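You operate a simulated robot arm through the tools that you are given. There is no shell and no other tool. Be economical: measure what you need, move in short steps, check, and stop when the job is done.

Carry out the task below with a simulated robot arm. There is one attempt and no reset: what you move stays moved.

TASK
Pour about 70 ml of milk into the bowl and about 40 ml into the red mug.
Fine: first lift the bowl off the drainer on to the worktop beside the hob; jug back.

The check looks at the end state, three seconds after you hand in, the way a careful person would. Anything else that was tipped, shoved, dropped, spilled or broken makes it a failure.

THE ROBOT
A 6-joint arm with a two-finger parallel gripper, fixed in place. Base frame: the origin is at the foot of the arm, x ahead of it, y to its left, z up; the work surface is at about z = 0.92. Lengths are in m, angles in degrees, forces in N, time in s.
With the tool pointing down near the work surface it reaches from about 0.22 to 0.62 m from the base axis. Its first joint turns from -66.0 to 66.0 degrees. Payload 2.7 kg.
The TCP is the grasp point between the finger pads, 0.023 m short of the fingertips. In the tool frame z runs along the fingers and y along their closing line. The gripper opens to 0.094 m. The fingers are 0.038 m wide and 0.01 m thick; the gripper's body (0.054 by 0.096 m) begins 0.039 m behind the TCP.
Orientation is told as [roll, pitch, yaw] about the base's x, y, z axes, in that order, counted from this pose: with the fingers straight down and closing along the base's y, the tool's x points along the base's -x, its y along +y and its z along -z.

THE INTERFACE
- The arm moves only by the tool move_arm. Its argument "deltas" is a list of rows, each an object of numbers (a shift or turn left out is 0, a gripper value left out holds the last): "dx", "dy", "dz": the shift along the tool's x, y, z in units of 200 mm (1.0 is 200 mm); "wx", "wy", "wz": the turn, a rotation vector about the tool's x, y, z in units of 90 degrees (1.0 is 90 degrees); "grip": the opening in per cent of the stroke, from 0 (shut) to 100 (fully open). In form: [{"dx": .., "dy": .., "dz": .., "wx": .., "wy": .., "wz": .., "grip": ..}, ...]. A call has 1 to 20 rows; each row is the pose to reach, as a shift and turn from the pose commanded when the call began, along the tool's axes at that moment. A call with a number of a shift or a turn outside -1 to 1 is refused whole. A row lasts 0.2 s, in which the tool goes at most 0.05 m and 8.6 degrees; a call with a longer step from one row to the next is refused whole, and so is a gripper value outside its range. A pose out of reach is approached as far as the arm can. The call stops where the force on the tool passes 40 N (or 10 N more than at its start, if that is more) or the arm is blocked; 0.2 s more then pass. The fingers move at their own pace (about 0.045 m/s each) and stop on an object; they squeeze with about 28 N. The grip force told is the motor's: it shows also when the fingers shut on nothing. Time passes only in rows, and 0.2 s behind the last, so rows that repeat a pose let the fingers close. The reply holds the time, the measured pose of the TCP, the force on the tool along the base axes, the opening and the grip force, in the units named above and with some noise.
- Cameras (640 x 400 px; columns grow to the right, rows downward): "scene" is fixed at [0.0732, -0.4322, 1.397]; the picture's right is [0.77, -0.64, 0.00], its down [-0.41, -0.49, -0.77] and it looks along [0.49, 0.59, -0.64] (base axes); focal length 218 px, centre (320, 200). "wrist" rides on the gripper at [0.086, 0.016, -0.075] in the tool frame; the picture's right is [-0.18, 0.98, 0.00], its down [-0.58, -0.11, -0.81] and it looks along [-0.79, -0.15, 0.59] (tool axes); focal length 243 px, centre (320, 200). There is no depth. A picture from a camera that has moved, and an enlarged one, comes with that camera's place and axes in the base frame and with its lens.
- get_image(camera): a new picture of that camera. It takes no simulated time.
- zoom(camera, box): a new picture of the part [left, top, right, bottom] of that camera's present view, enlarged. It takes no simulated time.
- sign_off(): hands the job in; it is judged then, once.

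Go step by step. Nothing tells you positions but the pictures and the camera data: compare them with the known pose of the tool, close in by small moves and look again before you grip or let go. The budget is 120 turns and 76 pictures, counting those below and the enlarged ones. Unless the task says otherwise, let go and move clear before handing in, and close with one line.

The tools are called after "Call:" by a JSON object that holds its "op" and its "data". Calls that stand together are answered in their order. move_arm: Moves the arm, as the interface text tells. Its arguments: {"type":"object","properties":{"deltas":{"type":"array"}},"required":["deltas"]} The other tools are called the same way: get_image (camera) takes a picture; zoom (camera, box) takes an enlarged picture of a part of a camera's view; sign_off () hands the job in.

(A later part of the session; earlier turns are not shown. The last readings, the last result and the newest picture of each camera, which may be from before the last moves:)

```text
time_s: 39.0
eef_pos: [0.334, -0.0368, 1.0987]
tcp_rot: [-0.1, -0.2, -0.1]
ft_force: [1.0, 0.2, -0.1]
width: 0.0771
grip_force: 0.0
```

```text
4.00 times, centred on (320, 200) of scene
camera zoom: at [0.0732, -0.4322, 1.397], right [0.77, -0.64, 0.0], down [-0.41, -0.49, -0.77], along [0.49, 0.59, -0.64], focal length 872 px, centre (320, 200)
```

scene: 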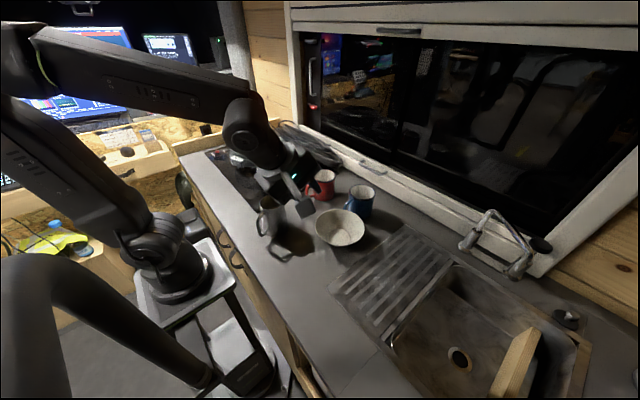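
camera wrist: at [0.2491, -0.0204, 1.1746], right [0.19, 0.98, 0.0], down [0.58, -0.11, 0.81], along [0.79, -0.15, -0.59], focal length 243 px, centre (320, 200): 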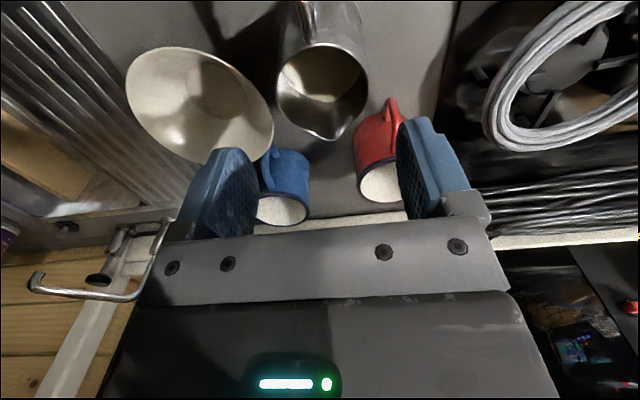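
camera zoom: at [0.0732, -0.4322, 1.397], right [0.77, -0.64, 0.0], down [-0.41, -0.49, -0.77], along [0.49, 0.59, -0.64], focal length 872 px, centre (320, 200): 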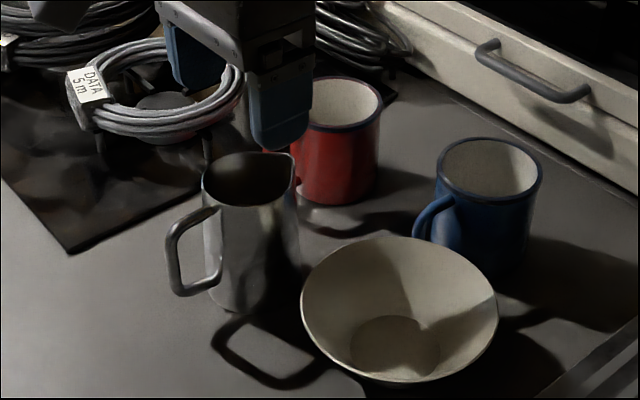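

The jug stands cleanly. Now I lean the tool back 30° and approach again from above the handle.

Call:
{"op": "move_arm", "data": {"deltas": [{"dx": 0.06, "wy": -0.083, "grip": 90}, {"dx": 0.12, "wy": -0.167}, {"dx": 0.18, "dz": 0.03, "wy": -0.25}, {"dx": 0.245, "dz": 0.06, "wy": -0.333}, {"dx": 0.245, "dz": 0.09, "wy": -0.333}, {"dx": 0.245, "dz": 0.09, "wy": -0.333}]}}

Call:
{"op": "get_image", "data": {"camera": "wrist"}}

Call:
{"op": "zoom", "data": {"camera": "scene", "box": [240, 150, 400, 250]}}

```text
time_s: 40.4
eef_pos: [0.2861, -0.0358, 1.0806]
tcp_rot: [-0.1, -30.1, 0.0]
ft_force: [0.4, -0.3, 0.1]
width: 0.0846
grip_force: 0.1
```

```text
34 pictures are left
camera wrist: at [0.1762, -0.0186, 1.1022], right [0.16, 0.98, 0.09], down [0.1, -0.11, 0.99], along [0.98, -0.15, -0.11], focal length 243 px, centre (320, 200)
```

wrist: 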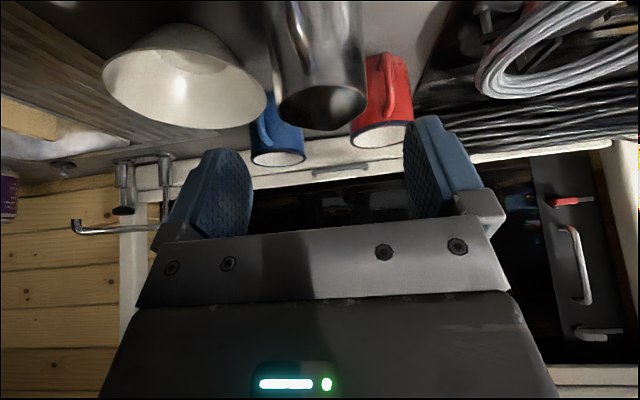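

```text
4.00 times, centred on (320, 200) of scene
camera zoom: at [0.0732, -0.4322, 1.397], right [0.77, -0.64, 0.0], down [-0.41, -0.49, -0.77], along [0.49, 0.59, -0.64], focal length 872 px, centre (320, 200)
```

zoom: 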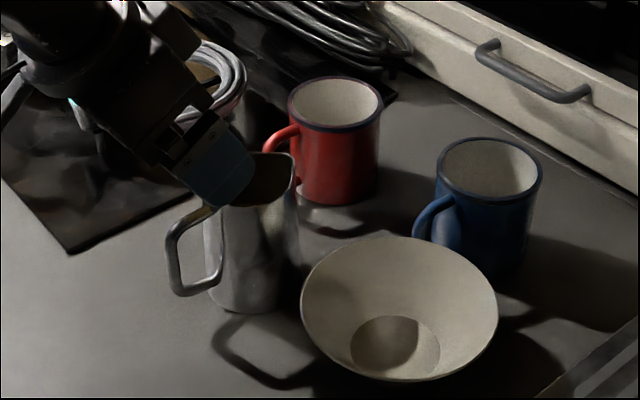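

Aligned. I'm advancing along the fingers, then closing.

Call:
{"op": "move_arm", "data": {"deltas": [{"dz": 0.12}, {"dz": 0.24}, {"dz": 0.34}, {"dz": 0.4}, {"dz": 0.44}, {"dz": 0.44}]}}

Call:
{"op": "zoom", "data": {"camera": "scene", "box": [240, 150, 400, 250]}}

```text
time_s: 41.8
eef_pos: [0.3305, -0.0365, 1.005]
tcp_rot: [-0.2, -30.2, 0.0]
ft_force: [0.0, -0.6, 0.4]
width: 0.0848
grip_force: 0.2
```

```text
4.00 times, centred on (320, 200) of scene
camera zoom: at [0.0732, -0.4322, 1.397], right [0.77, -0.64, 0.0], down [-0.41, -0.49, -0.77], along [0.49, 0.59, -0.64], focal length 872 px, centre (320, 200)
```

zoom: 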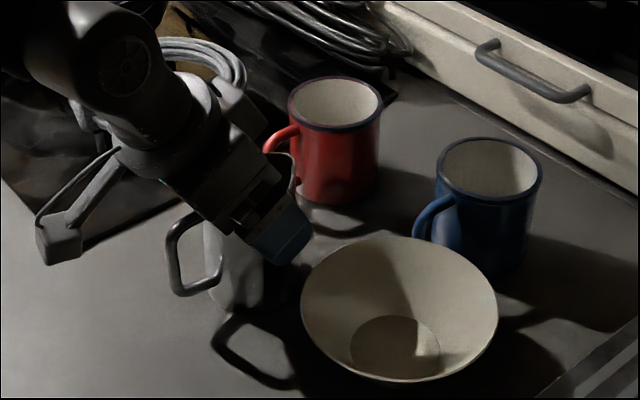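

I'm closing and lifting.

Call:
{"op": "move_arm", "data": {"deltas": [{"grip": 0}, {"grip": 0}, {"grip": 0}, {"grip": 0}, {"dx": -0.01, "dz": -0.0173}, {"dx": -0.03, "dz": -0.052}, {"dx": -0.07, "dz": -0.121}, {"dx": -0.11, "dz": -0.19}, {"dx": -0.15, "dz": -0.26}, {"dx": -0.185, "dz": -0.32}, {"dx": -0.195, "dz": -0.338}, {"dx": -0.195, "dz": -0.338}]}}

Call:
{"op": "get_image", "data": {"camera": "scene"}}

Call:
{"op": "get_image", "data": {"camera": "wrist"}}

```text
time_s: 44.4
eef_pos: [0.3295, -0.0369, 1.0835]
tcp_rot: [-0.1, -30.2, 0.0]
ft_force: [0.1, 0.3, -2.6]
width: 0.0666
grip_force: 28.2
```

```text
31 pictures are left
```

scene: 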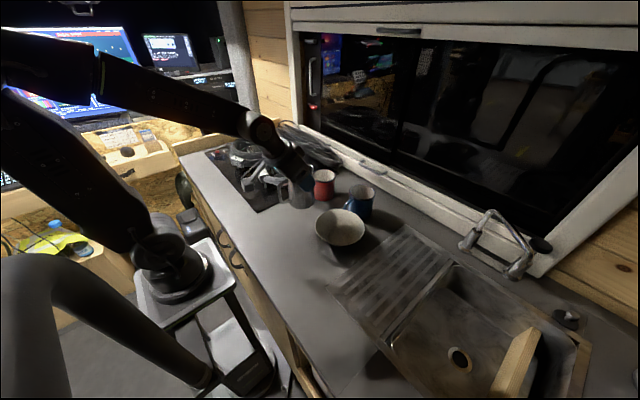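

```text
30 pictures are left
camera wrist: at [0.219, -0.0195, 1.1042], right [0.16, 0.98, 0.09], down [0.1, -0.11, 0.99], along [0.98, -0.15, -0.11], focal length 243 px, centre (320, 200)
```

wrist: 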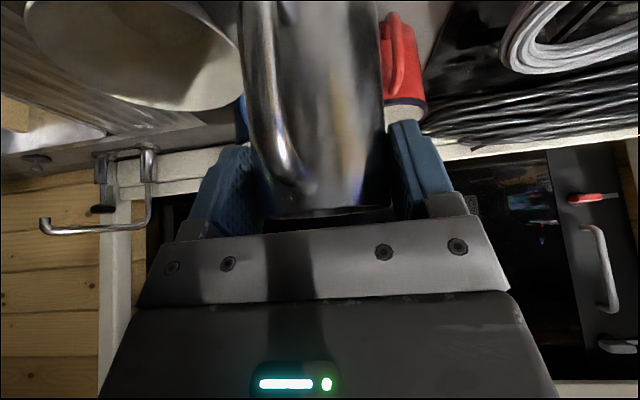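

Held well. I'm moving the jug beside and over the bowl's edge at (0.325, -0.155).

Call:
{"op": "move_arm", "data": {"deltas": [{"dy": -0.03}, {"dy": -0.1}, {"dy": -0.2}, {"dy": -0.3}, {"dy": -0.4}, {"dy": -0.49}, {"dy": -0.56}, {"dy": -0.59}, {"dy": -0.59}, {"dy": -0.59}]}}

Call:
{"op": "move_arm", "data": {"deltas": [{"wy": 0.03}, {"wy": 0.08}, {"wy": 0.14}, {"wy": 0.2}, {"wy": 0.26}, {"wy": 0.32}, {"wy": 0.37}, {"wy": 0.4}, {"wy": 0.41}]}}

Call:
{"op": "zoom", "data": {"camera": "scene", "box": [260, 160, 420, 260]}}

```text
time_s: 46.6
eef_pos: [0.3314, -0.1544, 1.084]
tcp_rot: [-0.2, -30.2, 0.0]
ft_force: [0.4, 0.0, -3.8]
width: 0.0667
grip_force: 27.6
```

```text
time_s: 48.6
eef_pos: [0.3303, -0.154, 1.0839]
tcp_rot: [-0.1, 6.8, -0.1]
ft_force: [0.4, -0.9, -2.9]
width: 0.0669
grip_force: 27.9
```

```text
4.00 times, centred on (340, 210) of scene
camera zoom: at [0.0732, -0.4322, 1.397], right [0.77, -0.64, 0.0], down [-0.41, -0.49, -0.77], along [0.49, 0.59, -0.64], focal length 872 px, centre (240, 160)
```

zoom: 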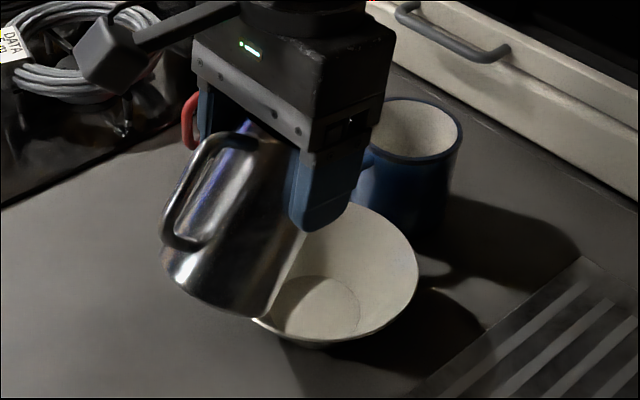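

Tilted 37° with the spout above the bowl's middle and no flow yet. I'm tilting on slowly.

Call:
{"op": "move_arm", "data": {"deltas": [{"wy": 0.03}, {"wy": 0.06}, {"wy": 0.08}, {"wy": 0.09}, {"wy": 0.09}, {"wy": 0.09}]}}

Call:
{"op": "zoom", "data": {"camera": "scene", "box": [260, 160, 420, 260]}}

```text
time_s: 50.0
eef_pos: [0.3302, -0.1534, 1.0831]
tcp_rot: [-0.1, 14.7, -0.1]
ft_force: [-0.8, 0.4, -2.5]
width: 0.0668
grip_force: 27.7
```

```text
4.00 times, centred on (340, 210) of scene
camera zoom: at [0.0732, -0.4322, 1.397], right [0.77, -0.64, 0.0], down [-0.41, -0.49, -0.77], along [0.49, 0.59, -0.64], focal length 872 px, centre (240, 160)
```

zoom: 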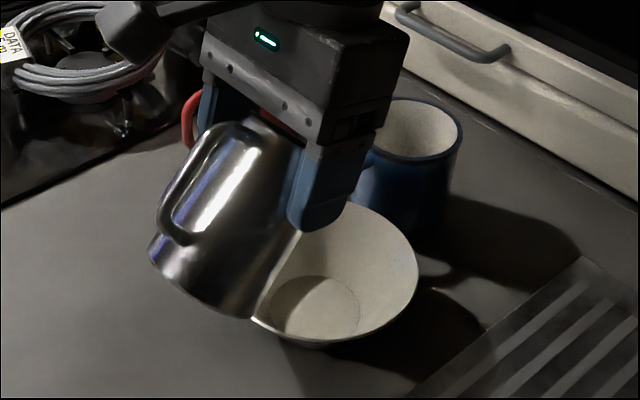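

No flow yet. I'm lowering slightly and tilting to about 50°.

Call:
{"op": "move_arm", "data": {"deltas": [{"dx": -0.008, "dz": 0.03}, {"dx": -0.016, "dz": 0.06, "wy": 0.02}, {"dx": -0.023, "dz": 0.087, "wy": 0.04}, {"dx": -0.023, "dz": 0.087, "wy": 0.056}, {"dx": -0.023, "dz": 0.087, "wy": 0.056}, {"dx": -0.023, "dz": 0.087, "wy": 0.056}]}}

Call:
{"op": "zoom", "data": {"camera": "scene", "box": [260, 160, 420, 260]}}

```text
time_s: 51.4
eef_pos: [0.3299, -0.1529, 1.0653]
tcp_rot: [-0.1, 20.0, -0.1]
ft_force: [-0.1, 0.1, -3.0]
width: 0.0668
grip_force: 27.5
```

```text
4.00 times, centred on (340, 210) of scene
camera zoom: at [0.0732, -0.4322, 1.397], right [0.77, -0.64, 0.0], down [-0.41, -0.49, -0.77], along [0.49, 0.59, -0.64], focal length 872 px, centre (240, 160)
```

zoom: 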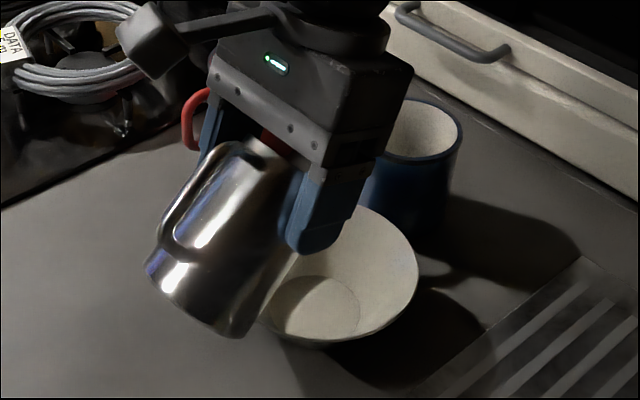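

Still dry. I'm going to 55°.

Call:
{"op": "move_arm", "data": {"deltas": [{"wy": 0.02}, {"wy": 0.04}, {"wy": 0.055}, {"wy": 0.055}, {"wy": 0.055}, {"wy": 0.055}]}}

Call:
{"op": "zoom", "data": {"camera": "scene", "box": [300, 190, 396, 250]}}

```text
time_s: 52.8
eef_pos: [0.3309, -0.1544, 1.066]
tcp_rot: [-0.1, 24.9, -0.1]
ft_force: [0.5, -0.4, -3.8]
width: 0.0668
grip_force: 28.0
```

```text
6.67 times, centred on (348, 220) of scene
camera zoom: at [0.0732, -0.4322, 1.397], right [0.77, -0.64, 0.0], down [-0.41, -0.49, -0.77], along [0.49, 0.59, -0.64], focal length 1454 px, centre (133, 67)
```

zoom: 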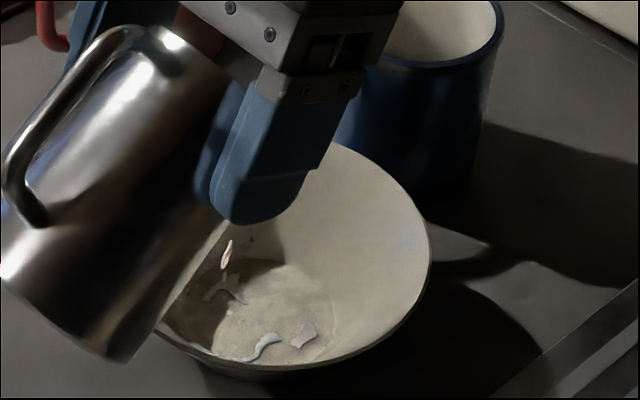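

Milk has begun falling inside the bowl at 55°. I'm nudging forward 1 cm and tilting 3° more with a hold.

Call:
{"op": "move_arm", "data": {"deltas": [{"dx": -0.022, "dz": -0.01, "wy": 0.011}, {"dx": -0.045, "dz": -0.021, "wy": 0.022}, {"dx": -0.045, "dz": -0.021, "wy": 0.033}, {"dx": -0.045, "dz": -0.021, "wy": 0.033}, {"dx": -0.045, "dz": -0.021, "wy": 0.033}, {"dx": -0.045, "dz": -0.021, "wy": 0.033}, {"dx": -0.045, "dz": -0.021, "wy": 0.033}]}}

Call:
{"op": "zoom", "data": {"camera": "scene", "box": [300, 190, 396, 250]}}

```text
time_s: 54.4
eef_pos: [0.3401, -0.1534, 1.0641]
tcp_rot: [-0.1, 27.8, -0.1]
ft_force: [0.3, -0.5, -3.8]
width: 0.0667
grip_force: 27.9
```

```text
6.67 times, centred on (348, 220) of scene
camera zoom: at [0.0732, -0.4322, 1.397], right [0.77, -0.64, 0.0], down [-0.41, -0.49, -0.77], along [0.49, 0.59, -0.64], focal length 1454 px, centre (133, 67)
```

zoom: 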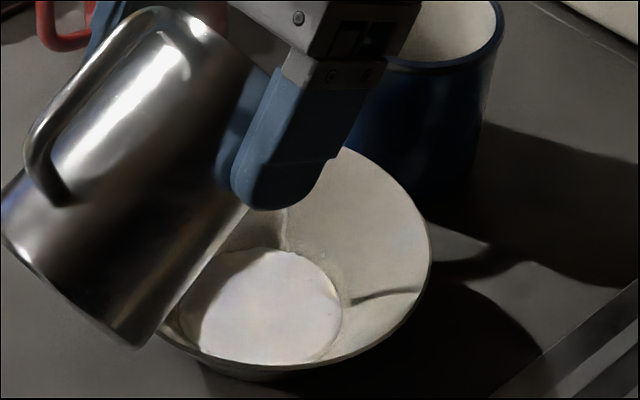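

About 15–20 ml is in and the flow has stopped at 58°. I'm tilting 4° more with a hold.

Call:
{"op": "move_arm", "data": {"deltas": [{"wy": 0.011}, {"wy": 0.022}, {"wy": 0.033}, {"wy": 0.044}, {"wy": 0.044}, {"wy": 0.044}, {"wy": 0.044}, {"wy": 0.044}, {"wy": 0.044}]}}

Call:
{"op": "zoom", "data": {"camera": "scene", "box": [300, 190, 396, 250]}}

```text
time_s: 56.4
eef_pos: [0.34, -0.1553, 1.0644]
tcp_rot: [-0.1, 31.7, -0.2]
ft_force: [0.3, -0.3, -3.5]
width: 0.0666
grip_force: 27.5
```

```text
6.67 times, centred on (348, 220) of scene
camera zoom: at [0.0732, -0.4322, 1.397], right [0.77, -0.64, 0.0], down [-0.41, -0.49, -0.77], along [0.49, 0.59, -0.64], focal length 1454 px, centre (133, 67)
```

zoom: 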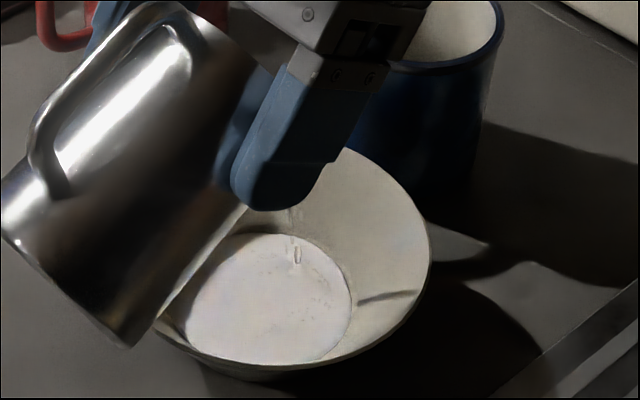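

I estimate about 43 ml in the bowl now. I'm tilting a little over 3° more.

Call:
{"op": "move_arm", "data": {"deltas": [{"wy": 0.01}, {"wy": 0.02}, {"wy": 0.03}, {"wy": 0.035}, {"wy": 0.035}, {"wy": 0.035}, {"wy": 0.035}, {"wy": 0.035}]}}

Call:
{"op": "zoom", "data": {"camera": "scene", "box": [300, 190, 396, 250]}}

```text
time_s: 58.2
eef_pos: [0.3405, -0.1536, 1.0661]
tcp_rot: [-0.1, 34.9, -0.1]
ft_force: [0.3, 0.4, -1.9]
width: 0.0666
grip_force: 27.5
```

```text
6.67 times, centred on (348, 220) of scene
camera zoom: at [0.0732, -0.4322, 1.397], right [0.77, -0.64, 0.0], down [-0.41, -0.49, -0.77], along [0.49, 0.59, -0.64], focal length 1454 px, centre (133, 67)
```

zoom: 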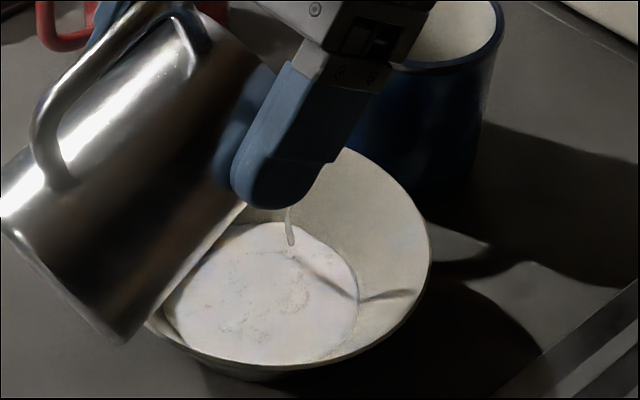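

About 62 ml, still trickling. I'm holding just under a second more, then tilting back to stop.

Call:
{"op": "move_arm", "data": {"deltas": [{"wy": 0.006}, {"wy": 0.006}, {"wy": 0.006}, {"wy": -0.03}, {"wy": -0.1}, {"wy": -0.18}, {"wy": -0.26}, {"wy": -0.32}, {"wy": -0.32}]}}

Call:
{"op": "zoom", "data": {"camera": "scene", "box": [300, 190, 396, 250]}}

```text
time_s: 60.2
eef_pos: [0.3403, -0.1548, 1.0655]
tcp_rot: [-0.1, 6.1, 0.0]
ft_force: [-0.2, 0.0, -2.7]
width: 0.0668
grip_force: 28.1
```

```text
6.67 times, centred on (348, 220) of scene
camera zoom: at [0.0732, -0.4322, 1.397], right [0.77, -0.64, 0.0], down [-0.41, -0.49, -0.77], along [0.49, 0.59, -0.64], focal length 1454 px, centre (133, 67)
```

zoom: 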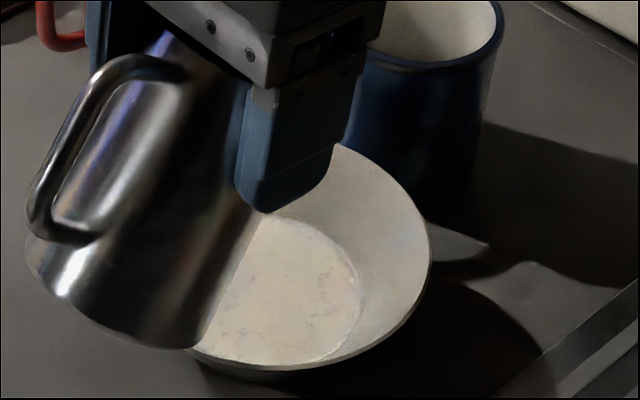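

The bowl now holds about 70 ml. I'm raising the jug and carrying it tilted but not flowing towards the red mug at about (0.464, 0.02).

Call:
{"op": "move_arm", "data": {"deltas": [{"dx": 0.01, "dz": -0.1}, {"dx": 0.022, "dz": -0.21}, {"dx": 0.034, "dz": -0.323}, {"dx": 0.034, "dz": -0.323}, {"dx": 0.014, "dy": 0.05, "dz": -0.325}, {"dx": -0.02, "dy": 0.14, "dz": -0.33}, {"dx": -0.065, "dy": 0.25, "dz": -0.335}, {"dx": -0.11, "dy": 0.36, "dz": -0.34}, {"dx": -0.155, "dy": 0.47, "dz": -0.344}, {"dx": -0.2, "dy": 0.58, "dz": -0.349}, {"dx": -0.245, "dy": 0.69, "dz": -0.354}, {"dx": -0.285, "dy": 0.78, "dz": -0.358}, {"dx": -0.31, "dy": 0.83, "dz": -0.361}, {"dx": -0.324, "dy": 0.845, "dz": -0.361}, {"dx": -0.324, "dy": 0.845, "dz": -0.361}]}}

Call:
{"op": "get_image", "data": {"camera": "scene"}}

Call:
{"op": "zoom", "data": {"camera": "scene", "box": [260, 130, 420, 260]}}

```text
time_s: 63.4
eef_pos: [0.4112, 0.0144, 1.1306]
tcp_rot: [0.0, 6.1, -0.1]
ft_force: [0.3, -0.5, -1.9]
width: 0.0665
grip_force: 27.8
```

```text
21 pictures are left
```

scene: 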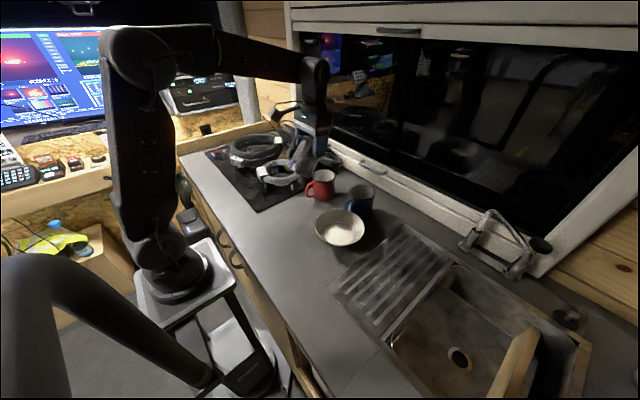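

```text
3.08 times, centred on (340, 195) of scene
camera zoom: at [0.0732, -0.4322, 1.397], right [0.77, -0.64, 0.0], down [-0.41, -0.49, -0.77], along [0.49, 0.59, -0.64], focal length 671 px, centre (258, 215)
```

zoom: 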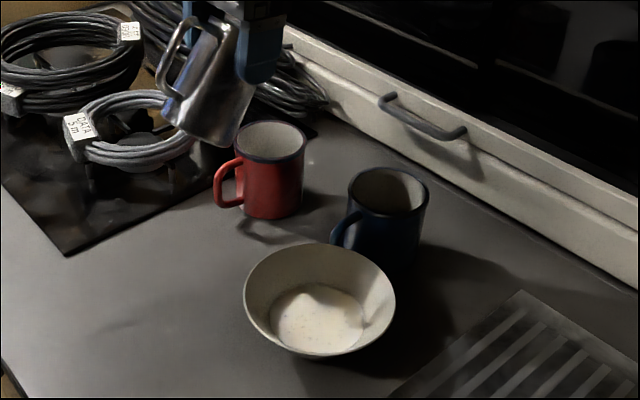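

Both the mug and the milk in the bowl look fine. I'm tilting to about 56° up high first to keep the jug's base off the mug's handle.

Call:
{"op": "move_arm", "data": {"deltas": [{"wy": 0.03}, {"wy": 0.08}, {"wy": 0.13}, {"wy": 0.18}, {"wy": 0.21}, {"wy": 0.222}, {"wy": 0.222}]}}

```text
time_s: 65.0
eef_pos: [0.4132, 0.015, 1.1299]
tcp_rot: [-0.2, 26.2, -0.1]
ft_force: [0.2, -0.9, -2.5]
width: 0.0663
grip_force: 28.1
```

Call:
{"op": "move_arm", "data": {"deltas": [{"dx": -0.034, "dz": 0.07}, {"dx": -0.068, "dz": 0.14}, {"dx": -0.102, "dz": 0.21}, {"dx": -0.13, "dz": 0.265}, {"dx": -0.136, "dz": 0.279}, {"dx": -0.136, "dz": 0.279}]}}

Call:
{"op": "zoom", "data": {"camera": "scene", "box": [272, 140, 368, 220]}}

```text
time_s: 66.4
eef_pos: [0.4122, 0.0153, 1.0672]
tcp_rot: [-0.1, 26.1, 0.0]
ft_force: [-0.7, 0.3, -2.6]
width: 0.0663
grip_force: 28.4
```

```text
5.00 times, centred on (320, 180) of scene
camera zoom: at [0.0732, -0.4322, 1.397], right [0.77, -0.64, 0.0], down [-0.41, -0.49, -0.77], along [0.49, 0.59, -0.64], focal length 1090 px, centre (320, 300)
```

zoom: 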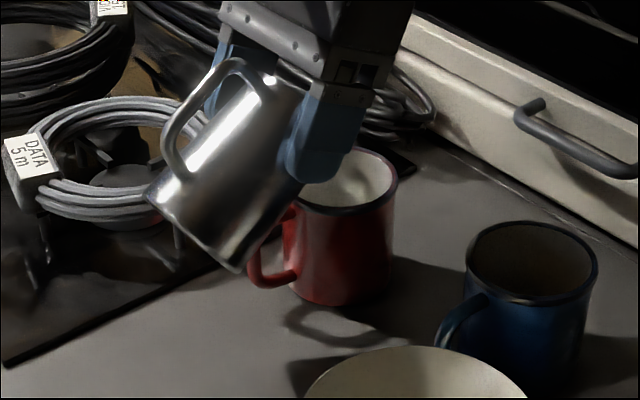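

Positioned over the mug. I'm tilting slowly to about 65.5°, where flow should restart.

Call:
{"op": "move_arm", "data": {"deltas": [{"wy": 0.03}, {"wy": 0.06}, {"wy": 0.08}, {"wy": 0.095}, {"wy": 0.105}, {"wy": 0.105}, {"wy": 0.105}]}}

Call:
{"op": "zoom", "data": {"camera": "scene", "box": [300, 155, 364, 205]}}

```text
time_s: 68.0
eef_pos: [0.4119, 0.0157, 1.0679]
tcp_rot: [-0.1, 35.6, -0.1]
ft_force: [0.2, -0.1, -3.0]
width: 0.0664
grip_force: 28.1
```

```text
8.00 times, centred on (332, 180) of scene
camera zoom: at [0.0732, -0.4322, 1.397], right [0.77, -0.64, 0.0], down [-0.41, -0.49, -0.77], along [0.49, 0.59, -0.64], focal length 1744 px, centre (224, 360)
```

zoom: 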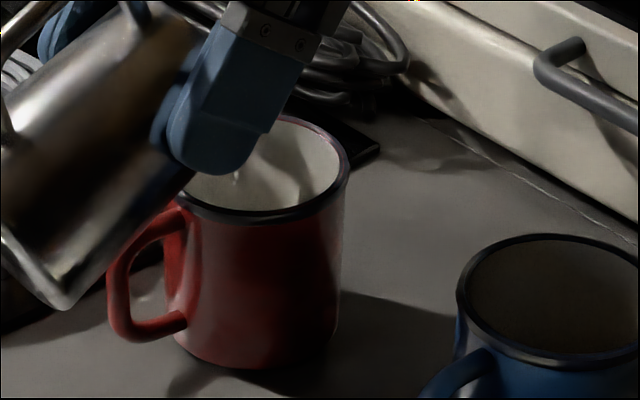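

A drip is entering the mug near its centre. I'm tilting 2.5° more and holding.

Call:
{"op": "move_arm", "data": {"deltas": [{"wy": 0.01}, {"wy": 0.02}, {"wy": 0.028}, {"wy": 0.028}, {"wy": 0.028}, {"wy": 0.028}, {"wy": 0.028}]}}

Call:
{"op": "zoom", "data": {"camera": "scene", "box": [300, 155, 364, 205]}}

```text
time_s: 69.6
eef_pos: [0.4111, 0.0158, 1.0673]
tcp_rot: [-0.2, 37.9, 0.0]
ft_force: [0.5, 0.7, -2.4]
width: 0.0665
grip_force: 27.7
```

```text
8.00 times, centred on (332, 180) of scene
camera zoom: at [0.0732, -0.4322, 1.397], right [0.77, -0.64, 0.0], down [-0.41, -0.49, -0.77], along [0.49, 0.59, -0.64], focal length 1744 px, centre (224, 360)
```

zoom: 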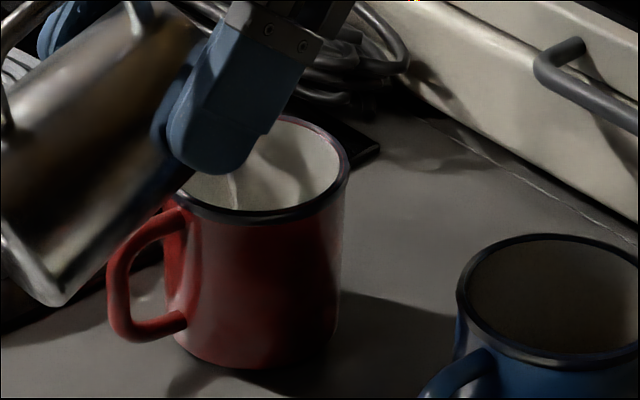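

The stream goes into the mug, but the level isn't visible from here. I'm tilting 2° more with a short hold, then tipping back to inspect.

Call:
{"op": "move_arm", "data": {"deltas": [{"wy": 0.01}, {"wy": 0.018}, {"wy": 0.018}, {"wy": 0.018}, {"wy": 0.018}, {"wy": -0.03}, {"wy": -0.1}, {"wy": -0.15}, {"wy": -0.16}]}}

Call:
{"op": "zoom", "data": {"camera": "scene", "box": [300, 155, 364, 205]}}

```text
time_s: 71.6
eef_pos: [0.4134, 0.0146, 1.0675]
tcp_rot: [0.0, 23.6, -0.1]
ft_force: [0.3, -0.3, -2.3]
width: 0.0665
grip_force: 28.0
```

```text
8.00 times, centred on (332, 180) of scene
camera zoom: at [0.0732, -0.4322, 1.397], right [0.77, -0.64, 0.0], down [-0.41, -0.49, -0.77], along [0.49, 0.59, -0.64], focal length 1744 px, centre (224, 360)
```

zoom: 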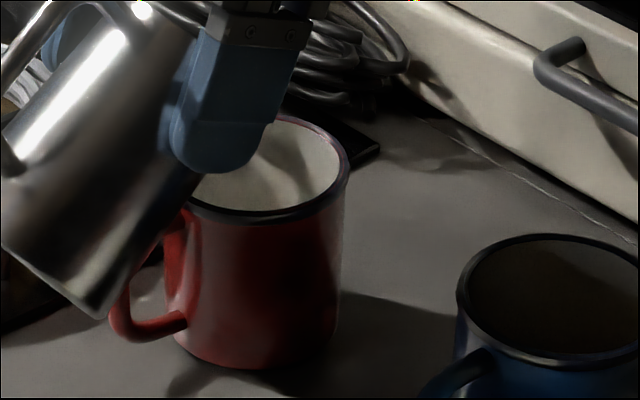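

No more flow. I'm raising the jug and moving it aside, so the wrist camera can look down into the mug.

Call:
{"op": "move_arm", "data": {"deltas": [{"dx": 0.047, "dz": -0.107}, {"dx": 0.095, "dz": -0.213}, {"dx": 0.142, "dz": -0.32}, {"dx": 0.142, "dy": -0.06, "dz": -0.32}, {"dx": 0.1, "dy": -0.16, "dz": -0.34}, {"dx": 0.03, "dy": -0.26, "dz": -0.37}, {"dx": -0.04, "dy": -0.36, "dz": -0.4}, {"dx": -0.1, "dy": -0.44, "dz": -0.425}, {"dx": -0.132, "dy": -0.475, "dz": -0.442}, {"dx": -0.132, "dy": -0.475, "dz": -0.442}]}}

Call:
{"op": "get_image", "data": {"camera": "wrist"}}

```text
time_s: 73.8
eef_pos: [0.4712, -0.0823, 1.1382]
tcp_rot: [-0.1, 23.6, -0.1]
ft_force: [0.8, 0.3, -2.5]
width: 0.0667
grip_force: 28.3
```

```text
15 pictures are left
camera wrist: at [0.4233, -0.065, 1.2421], right [0.17, 0.98, -0.07], down [0.86, -0.11, 0.51], along [0.49, -0.15, -0.86], focal length 243 px, centre (320, 200)
```

wrist: 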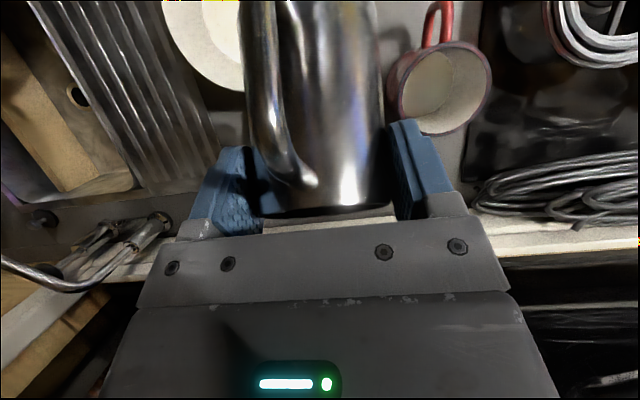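

Call:
{"op": "zoom", "data": {"camera": "wrist", "box": [376, 30, 504, 140]}}

```text
3.64 times, centred on (440, 85) of wrist
camera zoom: at [0.4233, -0.065, 1.2421], right [0.17, 0.98, -0.07], down [0.86, -0.11, 0.51], along [0.49, -0.15, -0.86], focal length 882 px, centre (-116, 618)
```

zoom: 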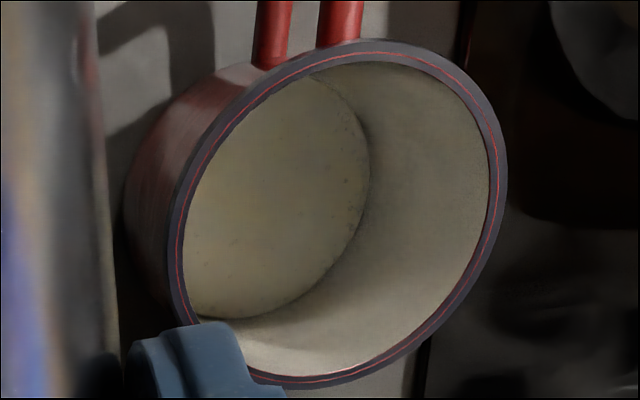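

The mug's level is hard to judge from one view, so I'm taking several weight readings with the arm still.

Call:
{"op": "move_arm", "data": {"deltas": [{"dx": 0}]}}

Call:
{"op": "move_arm", "data": {"deltas": [{"dx": 0}]}}

Call:
{"op": "move_arm", "data": {"deltas": [{"dx": 0}]}}

Call:
{"op": "move_arm", "data": {"deltas": [{"dx": 0}]}}

Call:
{"op": "move_arm", "data": {"deltas": [{"dx": 0}]}}

Call:
{"op": "move_arm", "data": {"deltas": [{"dx": 0}]}}

Call:
{"op": "move_arm", "data": {"deltas": [{"dx": 0}]}}

Call:
{"op": "move_arm", "data": {"deltas": [{"dx": 0}]}}

```text
time_s: 74.2
eef_pos: [0.4713, -0.0808, 1.1382]
tcp_rot: [-0.1, 23.6, 0.0]
ft_force: [-0.2, -0.1, -2.1]
width: 0.0666
grip_force: 27.4
```

```text
time_s: 74.6
eef_pos: [0.4711, -0.0814, 1.1384]
tcp_rot: [-0.1, 23.6, 0.0]
ft_force: [-0.9, 0.7, -1.7]
width: 0.0667
grip_force: 27.9
```

```text
time_s: 75.0
eef_pos: [0.4712, -0.0826, 1.1391]
tcp_rot: [-0.1, 23.6, -0.1]
ft_force: [-0.1, -0.1, -1.6]
width: 0.0665
grip_force: 28.0
```

```text
time_s: 75.4
eef_pos: [0.4716, -0.0818, 1.1392]
tcp_rot: [-0.2, 23.6, -0.1]
ft_force: [0.1, 0.0, -2.1]
width: 0.0665
grip_force: 28.3
```

```text
time_s: 75.8
eef_pos: [0.4715, -0.0811, 1.1373]
tcp_rot: [-0.2, 23.7, -0.1]
ft_force: [0.2, 0.0, -2.4]
width: 0.0665
grip_force: 28.1
```

```text
time_s: 76.2
eef_pos: [0.4718, -0.0829, 1.1388]
tcp_rot: [-0.1, 23.6, -0.1]
ft_force: [-0.4, 0.6, -2.5]
width: 0.0663
grip_force: 28.2
```

```text
time_s: 76.6
eef_pos: [0.47, -0.0812, 1.1389]
tcp_rot: [-0.1, 23.5, 0.0]
ft_force: [0.1, -0.6, -2.4]
width: 0.0665
grip_force: 27.8
```

```text
time_s: 77.0
eef_pos: [0.4704, -0.0824, 1.1383]
tcp_rot: [-0.2, 23.6, -0.1]
ft_force: [-0.3, 0.5, -2.0]
width: 0.0664
grip_force: 28.1
```

The weight suggests roughly 90 ml poured in total. I'm measuring the bowl's milk more carefully.

Call:
{"op": "zoom", "data": {"camera": "scene", "box": [308, 205, 372, 250]}}

```text
8.89 times, centred on (340, 228) of scene
camera zoom: at [0.0732, -0.4322, 1.397], right [0.77, -0.64, 0.0], down [-0.41, -0.49, -0.77], along [0.49, 0.59, -0.64], focal length 1938 px, centre (142, -44)
```

zoom: 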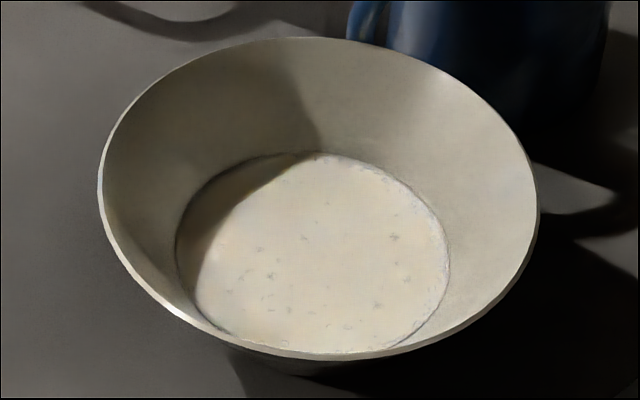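

The bowl works out at about 70 ml, and the mug probably holds a little under 30 ml. I'll go back over the mug for a small top-up of about 12 ml.

Call:
{"op": "move_arm", "data": {"deltas": [{"dx": 0.027, "dy": 0.05, "dz": 0.012}, {"dx": 0.08, "dy": 0.145, "dz": 0.035}, {"dx": 0.14, "dy": 0.25, "dz": 0.061}, {"dx": 0.2, "dy": 0.355, "dz": 0.087}, {"dx": 0.25, "dy": 0.445, "dz": 0.109}, {"dx": 0.27, "dy": 0.485, "dz": 0.118}, {"dx": 0.27, "dy": 0.485, "dz": 0.118}, {"dx": 0.223, "dy": 0.485, "dz": 0.225}, {"dx": 0.175, "dy": 0.485, "dz": 0.331}, {"dx": 0.13, "dy": 0.485, "dz": 0.438}, {"dx": 0.13, "dy": 0.485, "dz": 0.438}]}}

Call:
{"op": "zoom", "data": {"camera": "scene", "box": [300, 155, 364, 205]}}

```text
time_s: 79.4
eef_pos: [0.4132, 0.017, 1.0679]
tcp_rot: [-0.1, 23.6, -0.1]
ft_force: [0.4, 0.6, -2.4]
width: 0.0666
grip_force: 28.1
```

```text
8.00 times, centred on (332, 180) of scene
camera zoom: at [0.0732, -0.4322, 1.397], right [0.77, -0.64, 0.0], down [-0.41, -0.49, -0.77], along [0.49, 0.59, -0.64], focal length 1744 px, centre (224, 360)
```

zoom: 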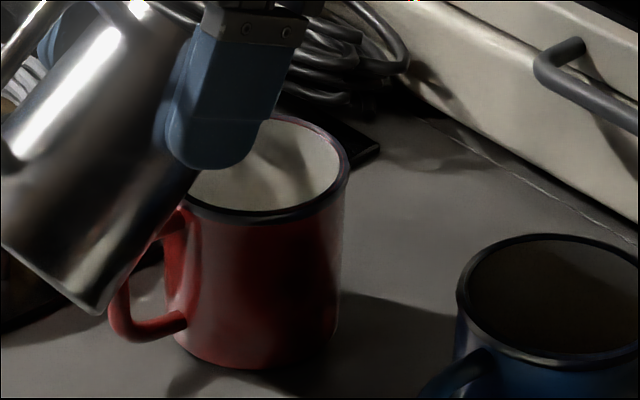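

I'm topping up: tilt to about 71°, hold about a second, tip back.

Call:
{"op": "move_arm", "data": {"deltas": [{"wy": 0.04}, {"wy": 0.09}, {"wy": 0.13}, {"wy": 0.16}, {"wy": 0.18}, {"wy": 0.193}, {"wy": 0.193}, {"wy": 0.193}, {"wy": 0.193}]}}

Call:
{"op": "zoom", "data": {"camera": "scene", "box": [300, 155, 364, 205]}}

```text
time_s: 81.4
eef_pos: [0.413, 0.0165, 1.0691]
tcp_rot: [-0.1, 41.0, -0.1]
ft_force: [0.6, -0.8, -2.2]
width: 0.0665
grip_force: 28.3
```

```text
8.00 times, centred on (332, 180) of scene
camera zoom: at [0.0732, -0.4322, 1.397], right [0.77, -0.64, 0.0], down [-0.41, -0.49, -0.77], along [0.49, 0.59, -0.64], focal length 1744 px, centre (224, 360)
```

zoom: 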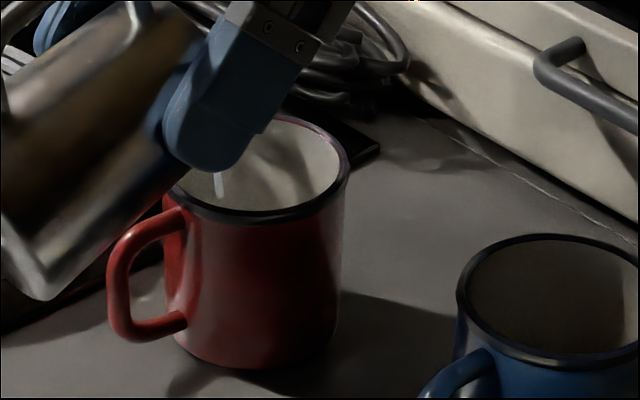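

Flowing into the mug. I'm tipping back now and raising.

Call:
{"op": "move_arm", "data": {"deltas": [{"wy": -0.03}, {"wy": -0.1}, {"wy": -0.16}, {"wy": -0.193}, {"wy": -0.193}]}}

Call:
{"op": "move_arm", "data": {"deltas": [{"dx": 0.047, "dz": -0.107}, {"dx": 0.095, "dz": -0.213}, {"dx": 0.142, "dz": -0.32}, {"dx": 0.142, "dy": -0.06, "dz": -0.32}, {"dx": 0.1, "dy": -0.16, "dz": -0.34}, {"dx": 0.03, "dy": -0.26, "dz": -0.37}, {"dx": -0.04, "dy": -0.36, "dz": -0.4}, {"dx": -0.1, "dy": -0.44, "dz": -0.425}, {"dx": -0.132, "dy": -0.475, "dz": -0.442}, {"dx": -0.132, "dy": -0.475, "dz": -0.442}]}}

Call:
{"op": "zoom", "data": {"camera": "wrist", "box": [376, 30, 504, 140]}}

Call:
{"op": "move_arm", "data": {"deltas": [{"dx": 0}]}}

Call:
{"op": "move_arm", "data": {"deltas": [{"dx": 0}]}}

Call:
{"op": "move_arm", "data": {"deltas": [{"dx": 0}]}}

Call:
{"op": "move_arm", "data": {"deltas": [{"dx": 0}]}}

Call:
{"op": "move_arm", "data": {"deltas": [{"dx": 0}]}}

Call:
{"op": "move_arm", "data": {"deltas": [{"dx": 0}]}}

```text
time_s: 82.6
eef_pos: [0.413, 0.0174, 1.0675]
tcp_rot: [-0.1, 23.7, -0.1]
ft_force: [-0.1, 0.4, -1.5]
width: 0.0665
grip_force: 28.0
```

```text
time_s: 84.8
eef_pos: [0.4739, -0.0759, 1.1378]
tcp_rot: [0.0, 23.6, 0.0]
ft_force: [-0.1, -0.2, -2.9]
width: 0.0663
grip_force: 28.2
```

```text
3.64 times, centred on (440, 85) of wrist
camera zoom: at [0.4264, -0.0603, 1.2416], right [0.17, 0.98, -0.07], down [0.86, -0.11, 0.51], along [0.49, -0.15, -0.86], focal length 882 px, centre (-116, 618)
```

zoom: 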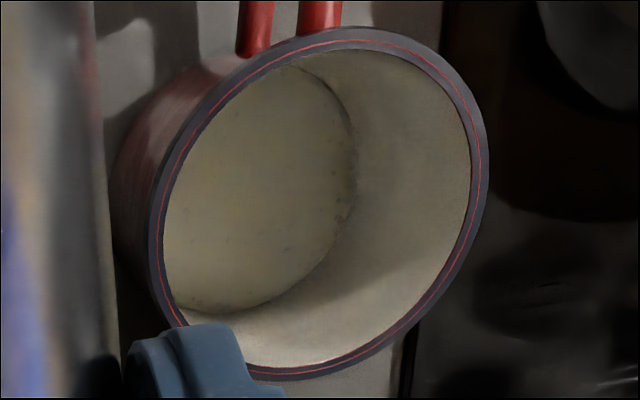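

```text
time_s: 85.2
eef_pos: [0.4745, -0.0775, 1.1388]
tcp_rot: [-0.1, 23.6, -0.1]
ft_force: [0.7, 0.6, -2.4]
width: 0.0664
grip_force: 28.0
```

```text
time_s: 85.6
eef_pos: [0.4732, -0.0768, 1.1371]
tcp_rot: [-0.2, 23.6, -0.1]
ft_force: [0.6, 0.4, -1.7]
width: 0.0664
grip_force: 28.0
```

```text
time_s: 86.0
eef_pos: [0.4733, -0.0775, 1.1372]
tcp_rot: [-0.1, 23.5, -0.1]
ft_force: [0.4, -0.4, -2.8]
width: 0.0665
grip_force: 28.4
```

```text
time_s: 86.4
eef_pos: [0.474, -0.0762, 1.1383]
tcp_rot: [-0.1, 23.6, -0.1]
ft_force: [-0.5, 1.0, -2.4]
width: 0.0668
grip_force: 27.6
```

```text
time_s: 86.8
eef_pos: [0.4751, -0.0771, 1.1383]
tcp_rot: [-0.2, 23.6, -0.1]
ft_force: [-0.1, 0.0, -2.8]
width: 0.0664
grip_force: 28.6
```

```text
time_s: 87.2
eef_pos: [0.4747, -0.0782, 1.1384]
tcp_rot: [-0.1, 23.6, -0.1]
ft_force: [-0.4, 0.1, -2.7]
width: 0.0665
grip_force: 28.0
```

The level in the mug rose about 4 mm, which fits a mug total of roughly 40 ml. I'm bringing the jug upright back over the free spot at (0.335, -0.035), and will check its remaining level there.

Call:
{"op": "move_arm", "data": {"deltas": [{"dx": 0.04, "dy": 0.013, "dz": 0.025, "wy": -0.04}, {"dx": 0.11, "dy": 0.035, "dz": 0.067, "wy": -0.11}, {"dx": 0.19, "dy": 0.06, "dz": 0.116, "wy": -0.185}, {"dx": 0.27, "dy": 0.087, "dz": 0.165, "wy": -0.26}, {"dx": 0.35, "dy": 0.113, "dz": 0.215, "wy": -0.34}, {"dx": 0.43, "dy": 0.139, "dz": 0.264, "wy": -0.415}, {"dx": 0.51, "dy": 0.165, "dz": 0.313, "wy": -0.49}, {"dx": 0.58, "dy": 0.187, "dz": 0.355, "wy": -0.555}, {"dx": 0.62, "dy": 0.2, "dz": 0.38, "wy": -0.596}, {"dx": 0.62, "dy": 0.2, "dz": 0.38, "wy": -0.596}, {"dx": 0.62, "dy": 0.2, "dz": 0.38, "wy": -0.596}]}}

Call:
{"op": "zoom", "data": {"camera": "scene", "box": [240, 140, 400, 250]}}

```text
time_s: 89.6
eef_pos: [0.3291, -0.0368, 1.1194]
tcp_rot: [-0.1, -30.2, 0.1]
ft_force: [0.0, -0.5, -1.5]
width: 0.0666
grip_force: 27.7
```

```text
3.64 times, centred on (320, 195) of scene
camera zoom: at [0.0732, -0.4322, 1.397], right [0.77, -0.64, 0.0], down [-0.41, -0.49, -0.77], along [0.49, 0.59, -0.64], focal length 793 px, centre (320, 218)
```

zoom: 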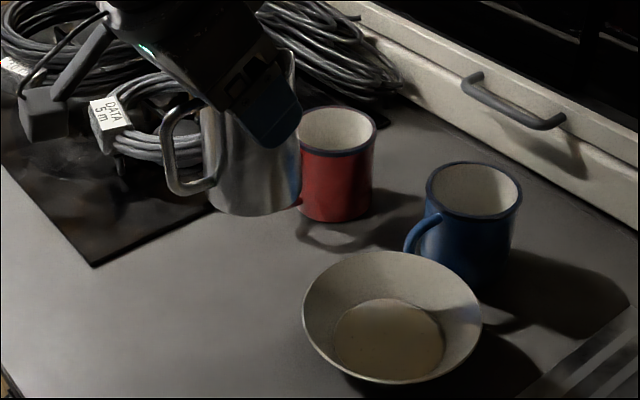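

Nothing spilled. I'm lowering the jug.

Call:
{"op": "move_arm", "data": {"deltas": [{"dx": 0.05, "dz": 0.0866}, {"dx": 0.1, "dz": 0.173}, {"dx": 0.15, "dz": 0.26}, {"dx": 0.2, "dz": 0.346}, {"dx": 0.24, "dz": 0.416}, {"dx": 0.265, "dz": 0.459}, {"dx": 0.277, "dz": 0.48}, {"dx": 0.282, "dz": 0.489}]}}

Call:
{"op": "move_arm", "data": {"deltas": [{"dx": 0.003, "dz": 0.005}, {"dx": 0.006, "dz": 0.01}]}}

```text
time_s: 91.4
eef_pos: [0.3291, -0.0375, 1.0083]
tcp_rot: [0.0, -30.2, -0.1]
ft_force: [-3.3, 1.3, 7.4]
width: 0.067
grip_force: 28.4
```

```text
time_s: 92.0
eef_pos: [0.33, -0.0374, 1.0058]
tcp_rot: [-0.1, -30.4, 0.1]
ft_force: [-6.0, -3.7, 25.6]
width: 0.0667
grip_force: 28.1
```

Seated. I'm opening and backing out along the fingers.

Call:
{"op": "move_arm", "data": {"deltas": [{"grip": 78}, {"grip": 88}, {"grip": 90}, {"dz": -0.1}, {"dz": -0.25}, {"dz": -0.4}, {"dz": -0.45}, {"dx": -0.06, "dz": -0.5, "wy": 0.08}, {"dx": -0.12, "dz": -0.52, "wy": 0.165}, {"dx": -0.18, "dz": -0.54, "wy": 0.25}, {"dx": -0.22, "dz": -0.56, "wy": 0.336}, {"dx": -0.22, "dz": -0.56, "wy": 0.336}]}}

Call:
{"op": "zoom", "data": {"camera": "wrist", "box": [240, 0, 400, 160]}}

```text
time_s: 94.6
eef_pos: [0.3104, -0.0385, 1.1252]
tcp_rot: [-0.2, 0.4, -0.1]
ft_force: [0.1, -0.1, -0.8]
width: 0.0845
grip_force: 0.0
```

```text
2.50 times, centred on (320, 80) of wrist
camera zoom: at [0.2256, -0.0213, 1.2001], right [0.19, 0.98, 0.0], down [0.59, -0.11, 0.8], along [0.79, -0.15, -0.6], focal length 606 px, centre (320, 500)
```

zoom: 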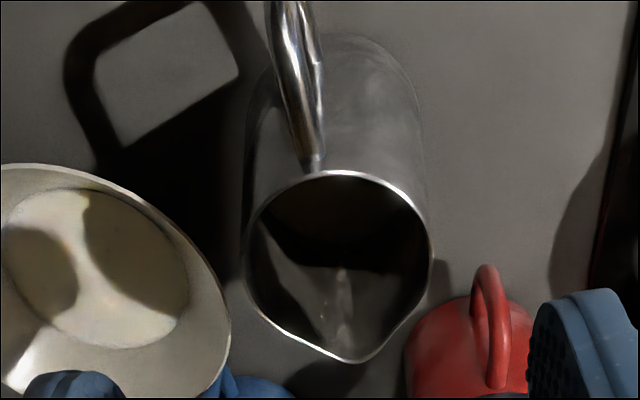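

Call:
{"op": "zoom", "data": {"camera": "wrist", "box": [298, 60, 354, 96]}}

```text
11.11 times, centred on (326, 78) of wrist
camera zoom: at [0.2256, -0.0213, 1.2001], right [0.19, 0.98, 0.0], down [0.59, -0.11, 0.8], along [0.79, -0.15, -0.6], focal length 2696 px, centre (253, 1556)
```

zoom: 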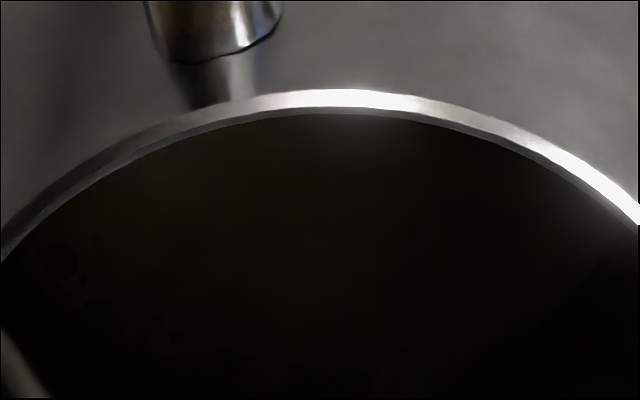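

The interior is in the gripper's shadow. I'm moving to the same relative viewpoint as my first look at the jug.

Call:
{"op": "move_arm", "data": {"deltas": [{"dx": 0.01, "dy": -0.06, "dz": -0.12}, {"dx": 0.02, "dy": -0.13, "dz": -0.25}, {"dx": 0.03, "dy": -0.2, "dz": -0.375}, {"dx": 0.03, "dy": -0.2, "dz": -0.375}]}}

Call:
{"op": "zoom", "data": {"camera": "wrist", "box": [310, 0, 438, 100]}}

```text
time_s: 95.6
eef_pos: [0.3052, -0.0783, 1.1978]
tcp_rot: [-0.1, 0.2, -0.1]
ft_force: [0.3, -0.1, 0.5]
width: 0.0846
grip_force: 0.1
```

```text
4.00 times, centred on (374, 50) of wrist
camera zoom: at [0.2203, -0.0609, 1.2735], right [0.19, 0.98, 0.0], down [0.58, -0.11, 0.8], along [0.79, -0.15, -0.59], focal length 970 px, centre (104, 800)
```

zoom: 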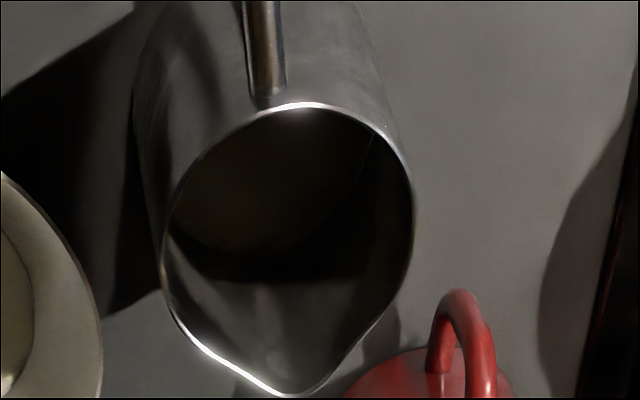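

The jug's level fell about 30 mm, which is about 110 ml poured in total and matches 70 + 40. Now I regrip the jug upright to take it back.

Call:
{"op": "move_arm", "data": {"deltas": [{"dx": -0.05, "dy": 0.07, "dz": 0.1, "grip": 84}, {"dx": -0.1, "dy": 0.14, "dz": 0.25}, {"dx": -0.15, "dy": 0.2065, "dz": 0.38}, {"dx": -0.15, "dy": 0.2065, "dz": 0.48}, {"dx": -0.15, "dy": 0.2065, "dz": 0.48}]}}

Call:
{"op": "get_image", "data": {"camera": "wrist"}}

```text
time_s: 96.8
eef_pos: [0.3335, -0.0363, 1.1021]
tcp_rot: [-0.1, 0.2, -0.1]
ft_force: [0.0, 0.3, -0.3]
width: 0.0791
grip_force: 0.1
```

```text
5 pictures are left
camera wrist: at [0.2499, -0.0196, 1.1769], right [0.19, 0.98, 0.0], down [0.58, -0.11, 0.8], along [0.79, -0.15, -0.59], focal length 243 px, centre (320, 200)
```

wrist: 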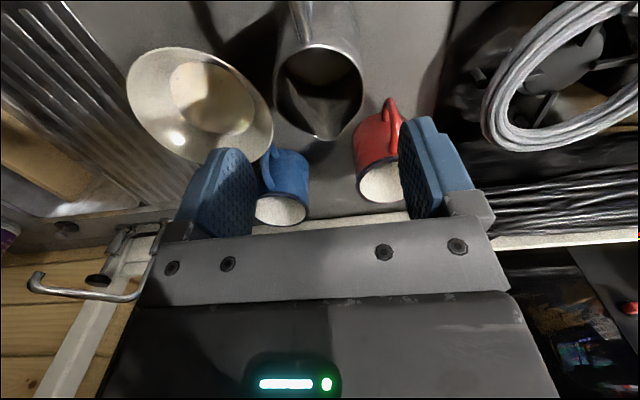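

Well centred. I'm descending and closing.

Call:
{"op": "move_arm", "data": {"deltas": [{"dx": -0.01, "dy": -0.008, "dz": 0.15}, {"dx": -0.01, "dy": -0.008, "dz": 0.3}, {"dx": -0.01, "dy": -0.008, "dz": 0.42}, {"dx": -0.01, "dy": -0.008, "dz": 0.503}, {"dx": -0.01, "dy": -0.008, "dz": 0.503}, {"dx": -0.01, "dy": -0.008, "dz": 0.503, "grip": 0}, {"dx": -0.01, "dy": -0.008, "dz": 0.503}, {"dx": -0.01, "dy": -0.008, "dz": 0.503}, {"dx": -0.01, "dy": -0.008, "dz": 0.503}]}}

```text
time_s: 98.8
eef_pos: [0.3362, -0.0386, 1.0001]
tcp_rot: [-0.1, 0.3, -0.1]
ft_force: [-0.6, 0.0, -0.4]
width: 0.0676
grip_force: 28.1
```

Gripped. I'm lifting and carrying it back to where it stood, turning back to the original yaw.

Call:
{"op": "move_arm", "data": {"deltas": [{"dz": -0.03}, {"dz": -0.1}, {"dz": -0.18}, {"dz": -0.24}, {"dx": 0.02, "dy": 0.007, "dz": -0.24, "wz": -0.013}, {"dx": 0.07, "dy": 0.025, "dz": -0.24, "wz": -0.045}, {"dx": 0.13, "dy": 0.047, "dz": -0.24, "wz": -0.085}, {"dx": 0.2, "dy": 0.073, "dz": -0.24, "wz": -0.13}, {"dx": 0.27, "dy": 0.098, "dz": -0.24, "wz": -0.175}, {"dx": 0.33, "dy": 0.12, "dz": -0.24, "wz": -0.215}, {"dx": 0.38, "dy": 0.138, "dz": -0.24, "wz": -0.247}, {"dx": 0.4075, "dy": 0.148, "dz": -0.24, "wz": -0.265}, {"dx": 0.4075, "dy": 0.148, "dz": -0.24, "wz": -0.265}]}}

```text
time_s: 101.6
eef_pos: [0.2552, -0.0081, 1.0487]
tcp_rot: [-0.1, 0.2, 23.9]
ft_force: [0.4, -0.5, -2.0]
width: 0.0672
grip_force: 28.3
```

Call:
{"op": "move_arm", "data": {"deltas": [{"dz": 0.06}, {"dz": 0.12}, {"dz": 0.18}, {"dz": 0.215}, {"dz": 0.235}, {"dz": 0.24}]}}

Call:
{"op": "move_arm", "data": {"deltas": [{"dz": 0.004}, {"dz": 0.008}]}}

```text
time_s: 103.0
eef_pos: [0.2543, -0.0094, 1.0003]
tcp_rot: [0.1, 0.2, 23.8]
ft_force: [-0.3, 0.5, -2.1]
width: 0.0672
grip_force: 27.9
```

```text
time_s: 103.6
eef_pos: [0.2543, -0.0096, 1.0006]
tcp_rot: [0.1, 0.1, 23.7]
ft_force: [-5.3, 0.4, 17.7]
width: 0.0672
grip_force: 27.5
```

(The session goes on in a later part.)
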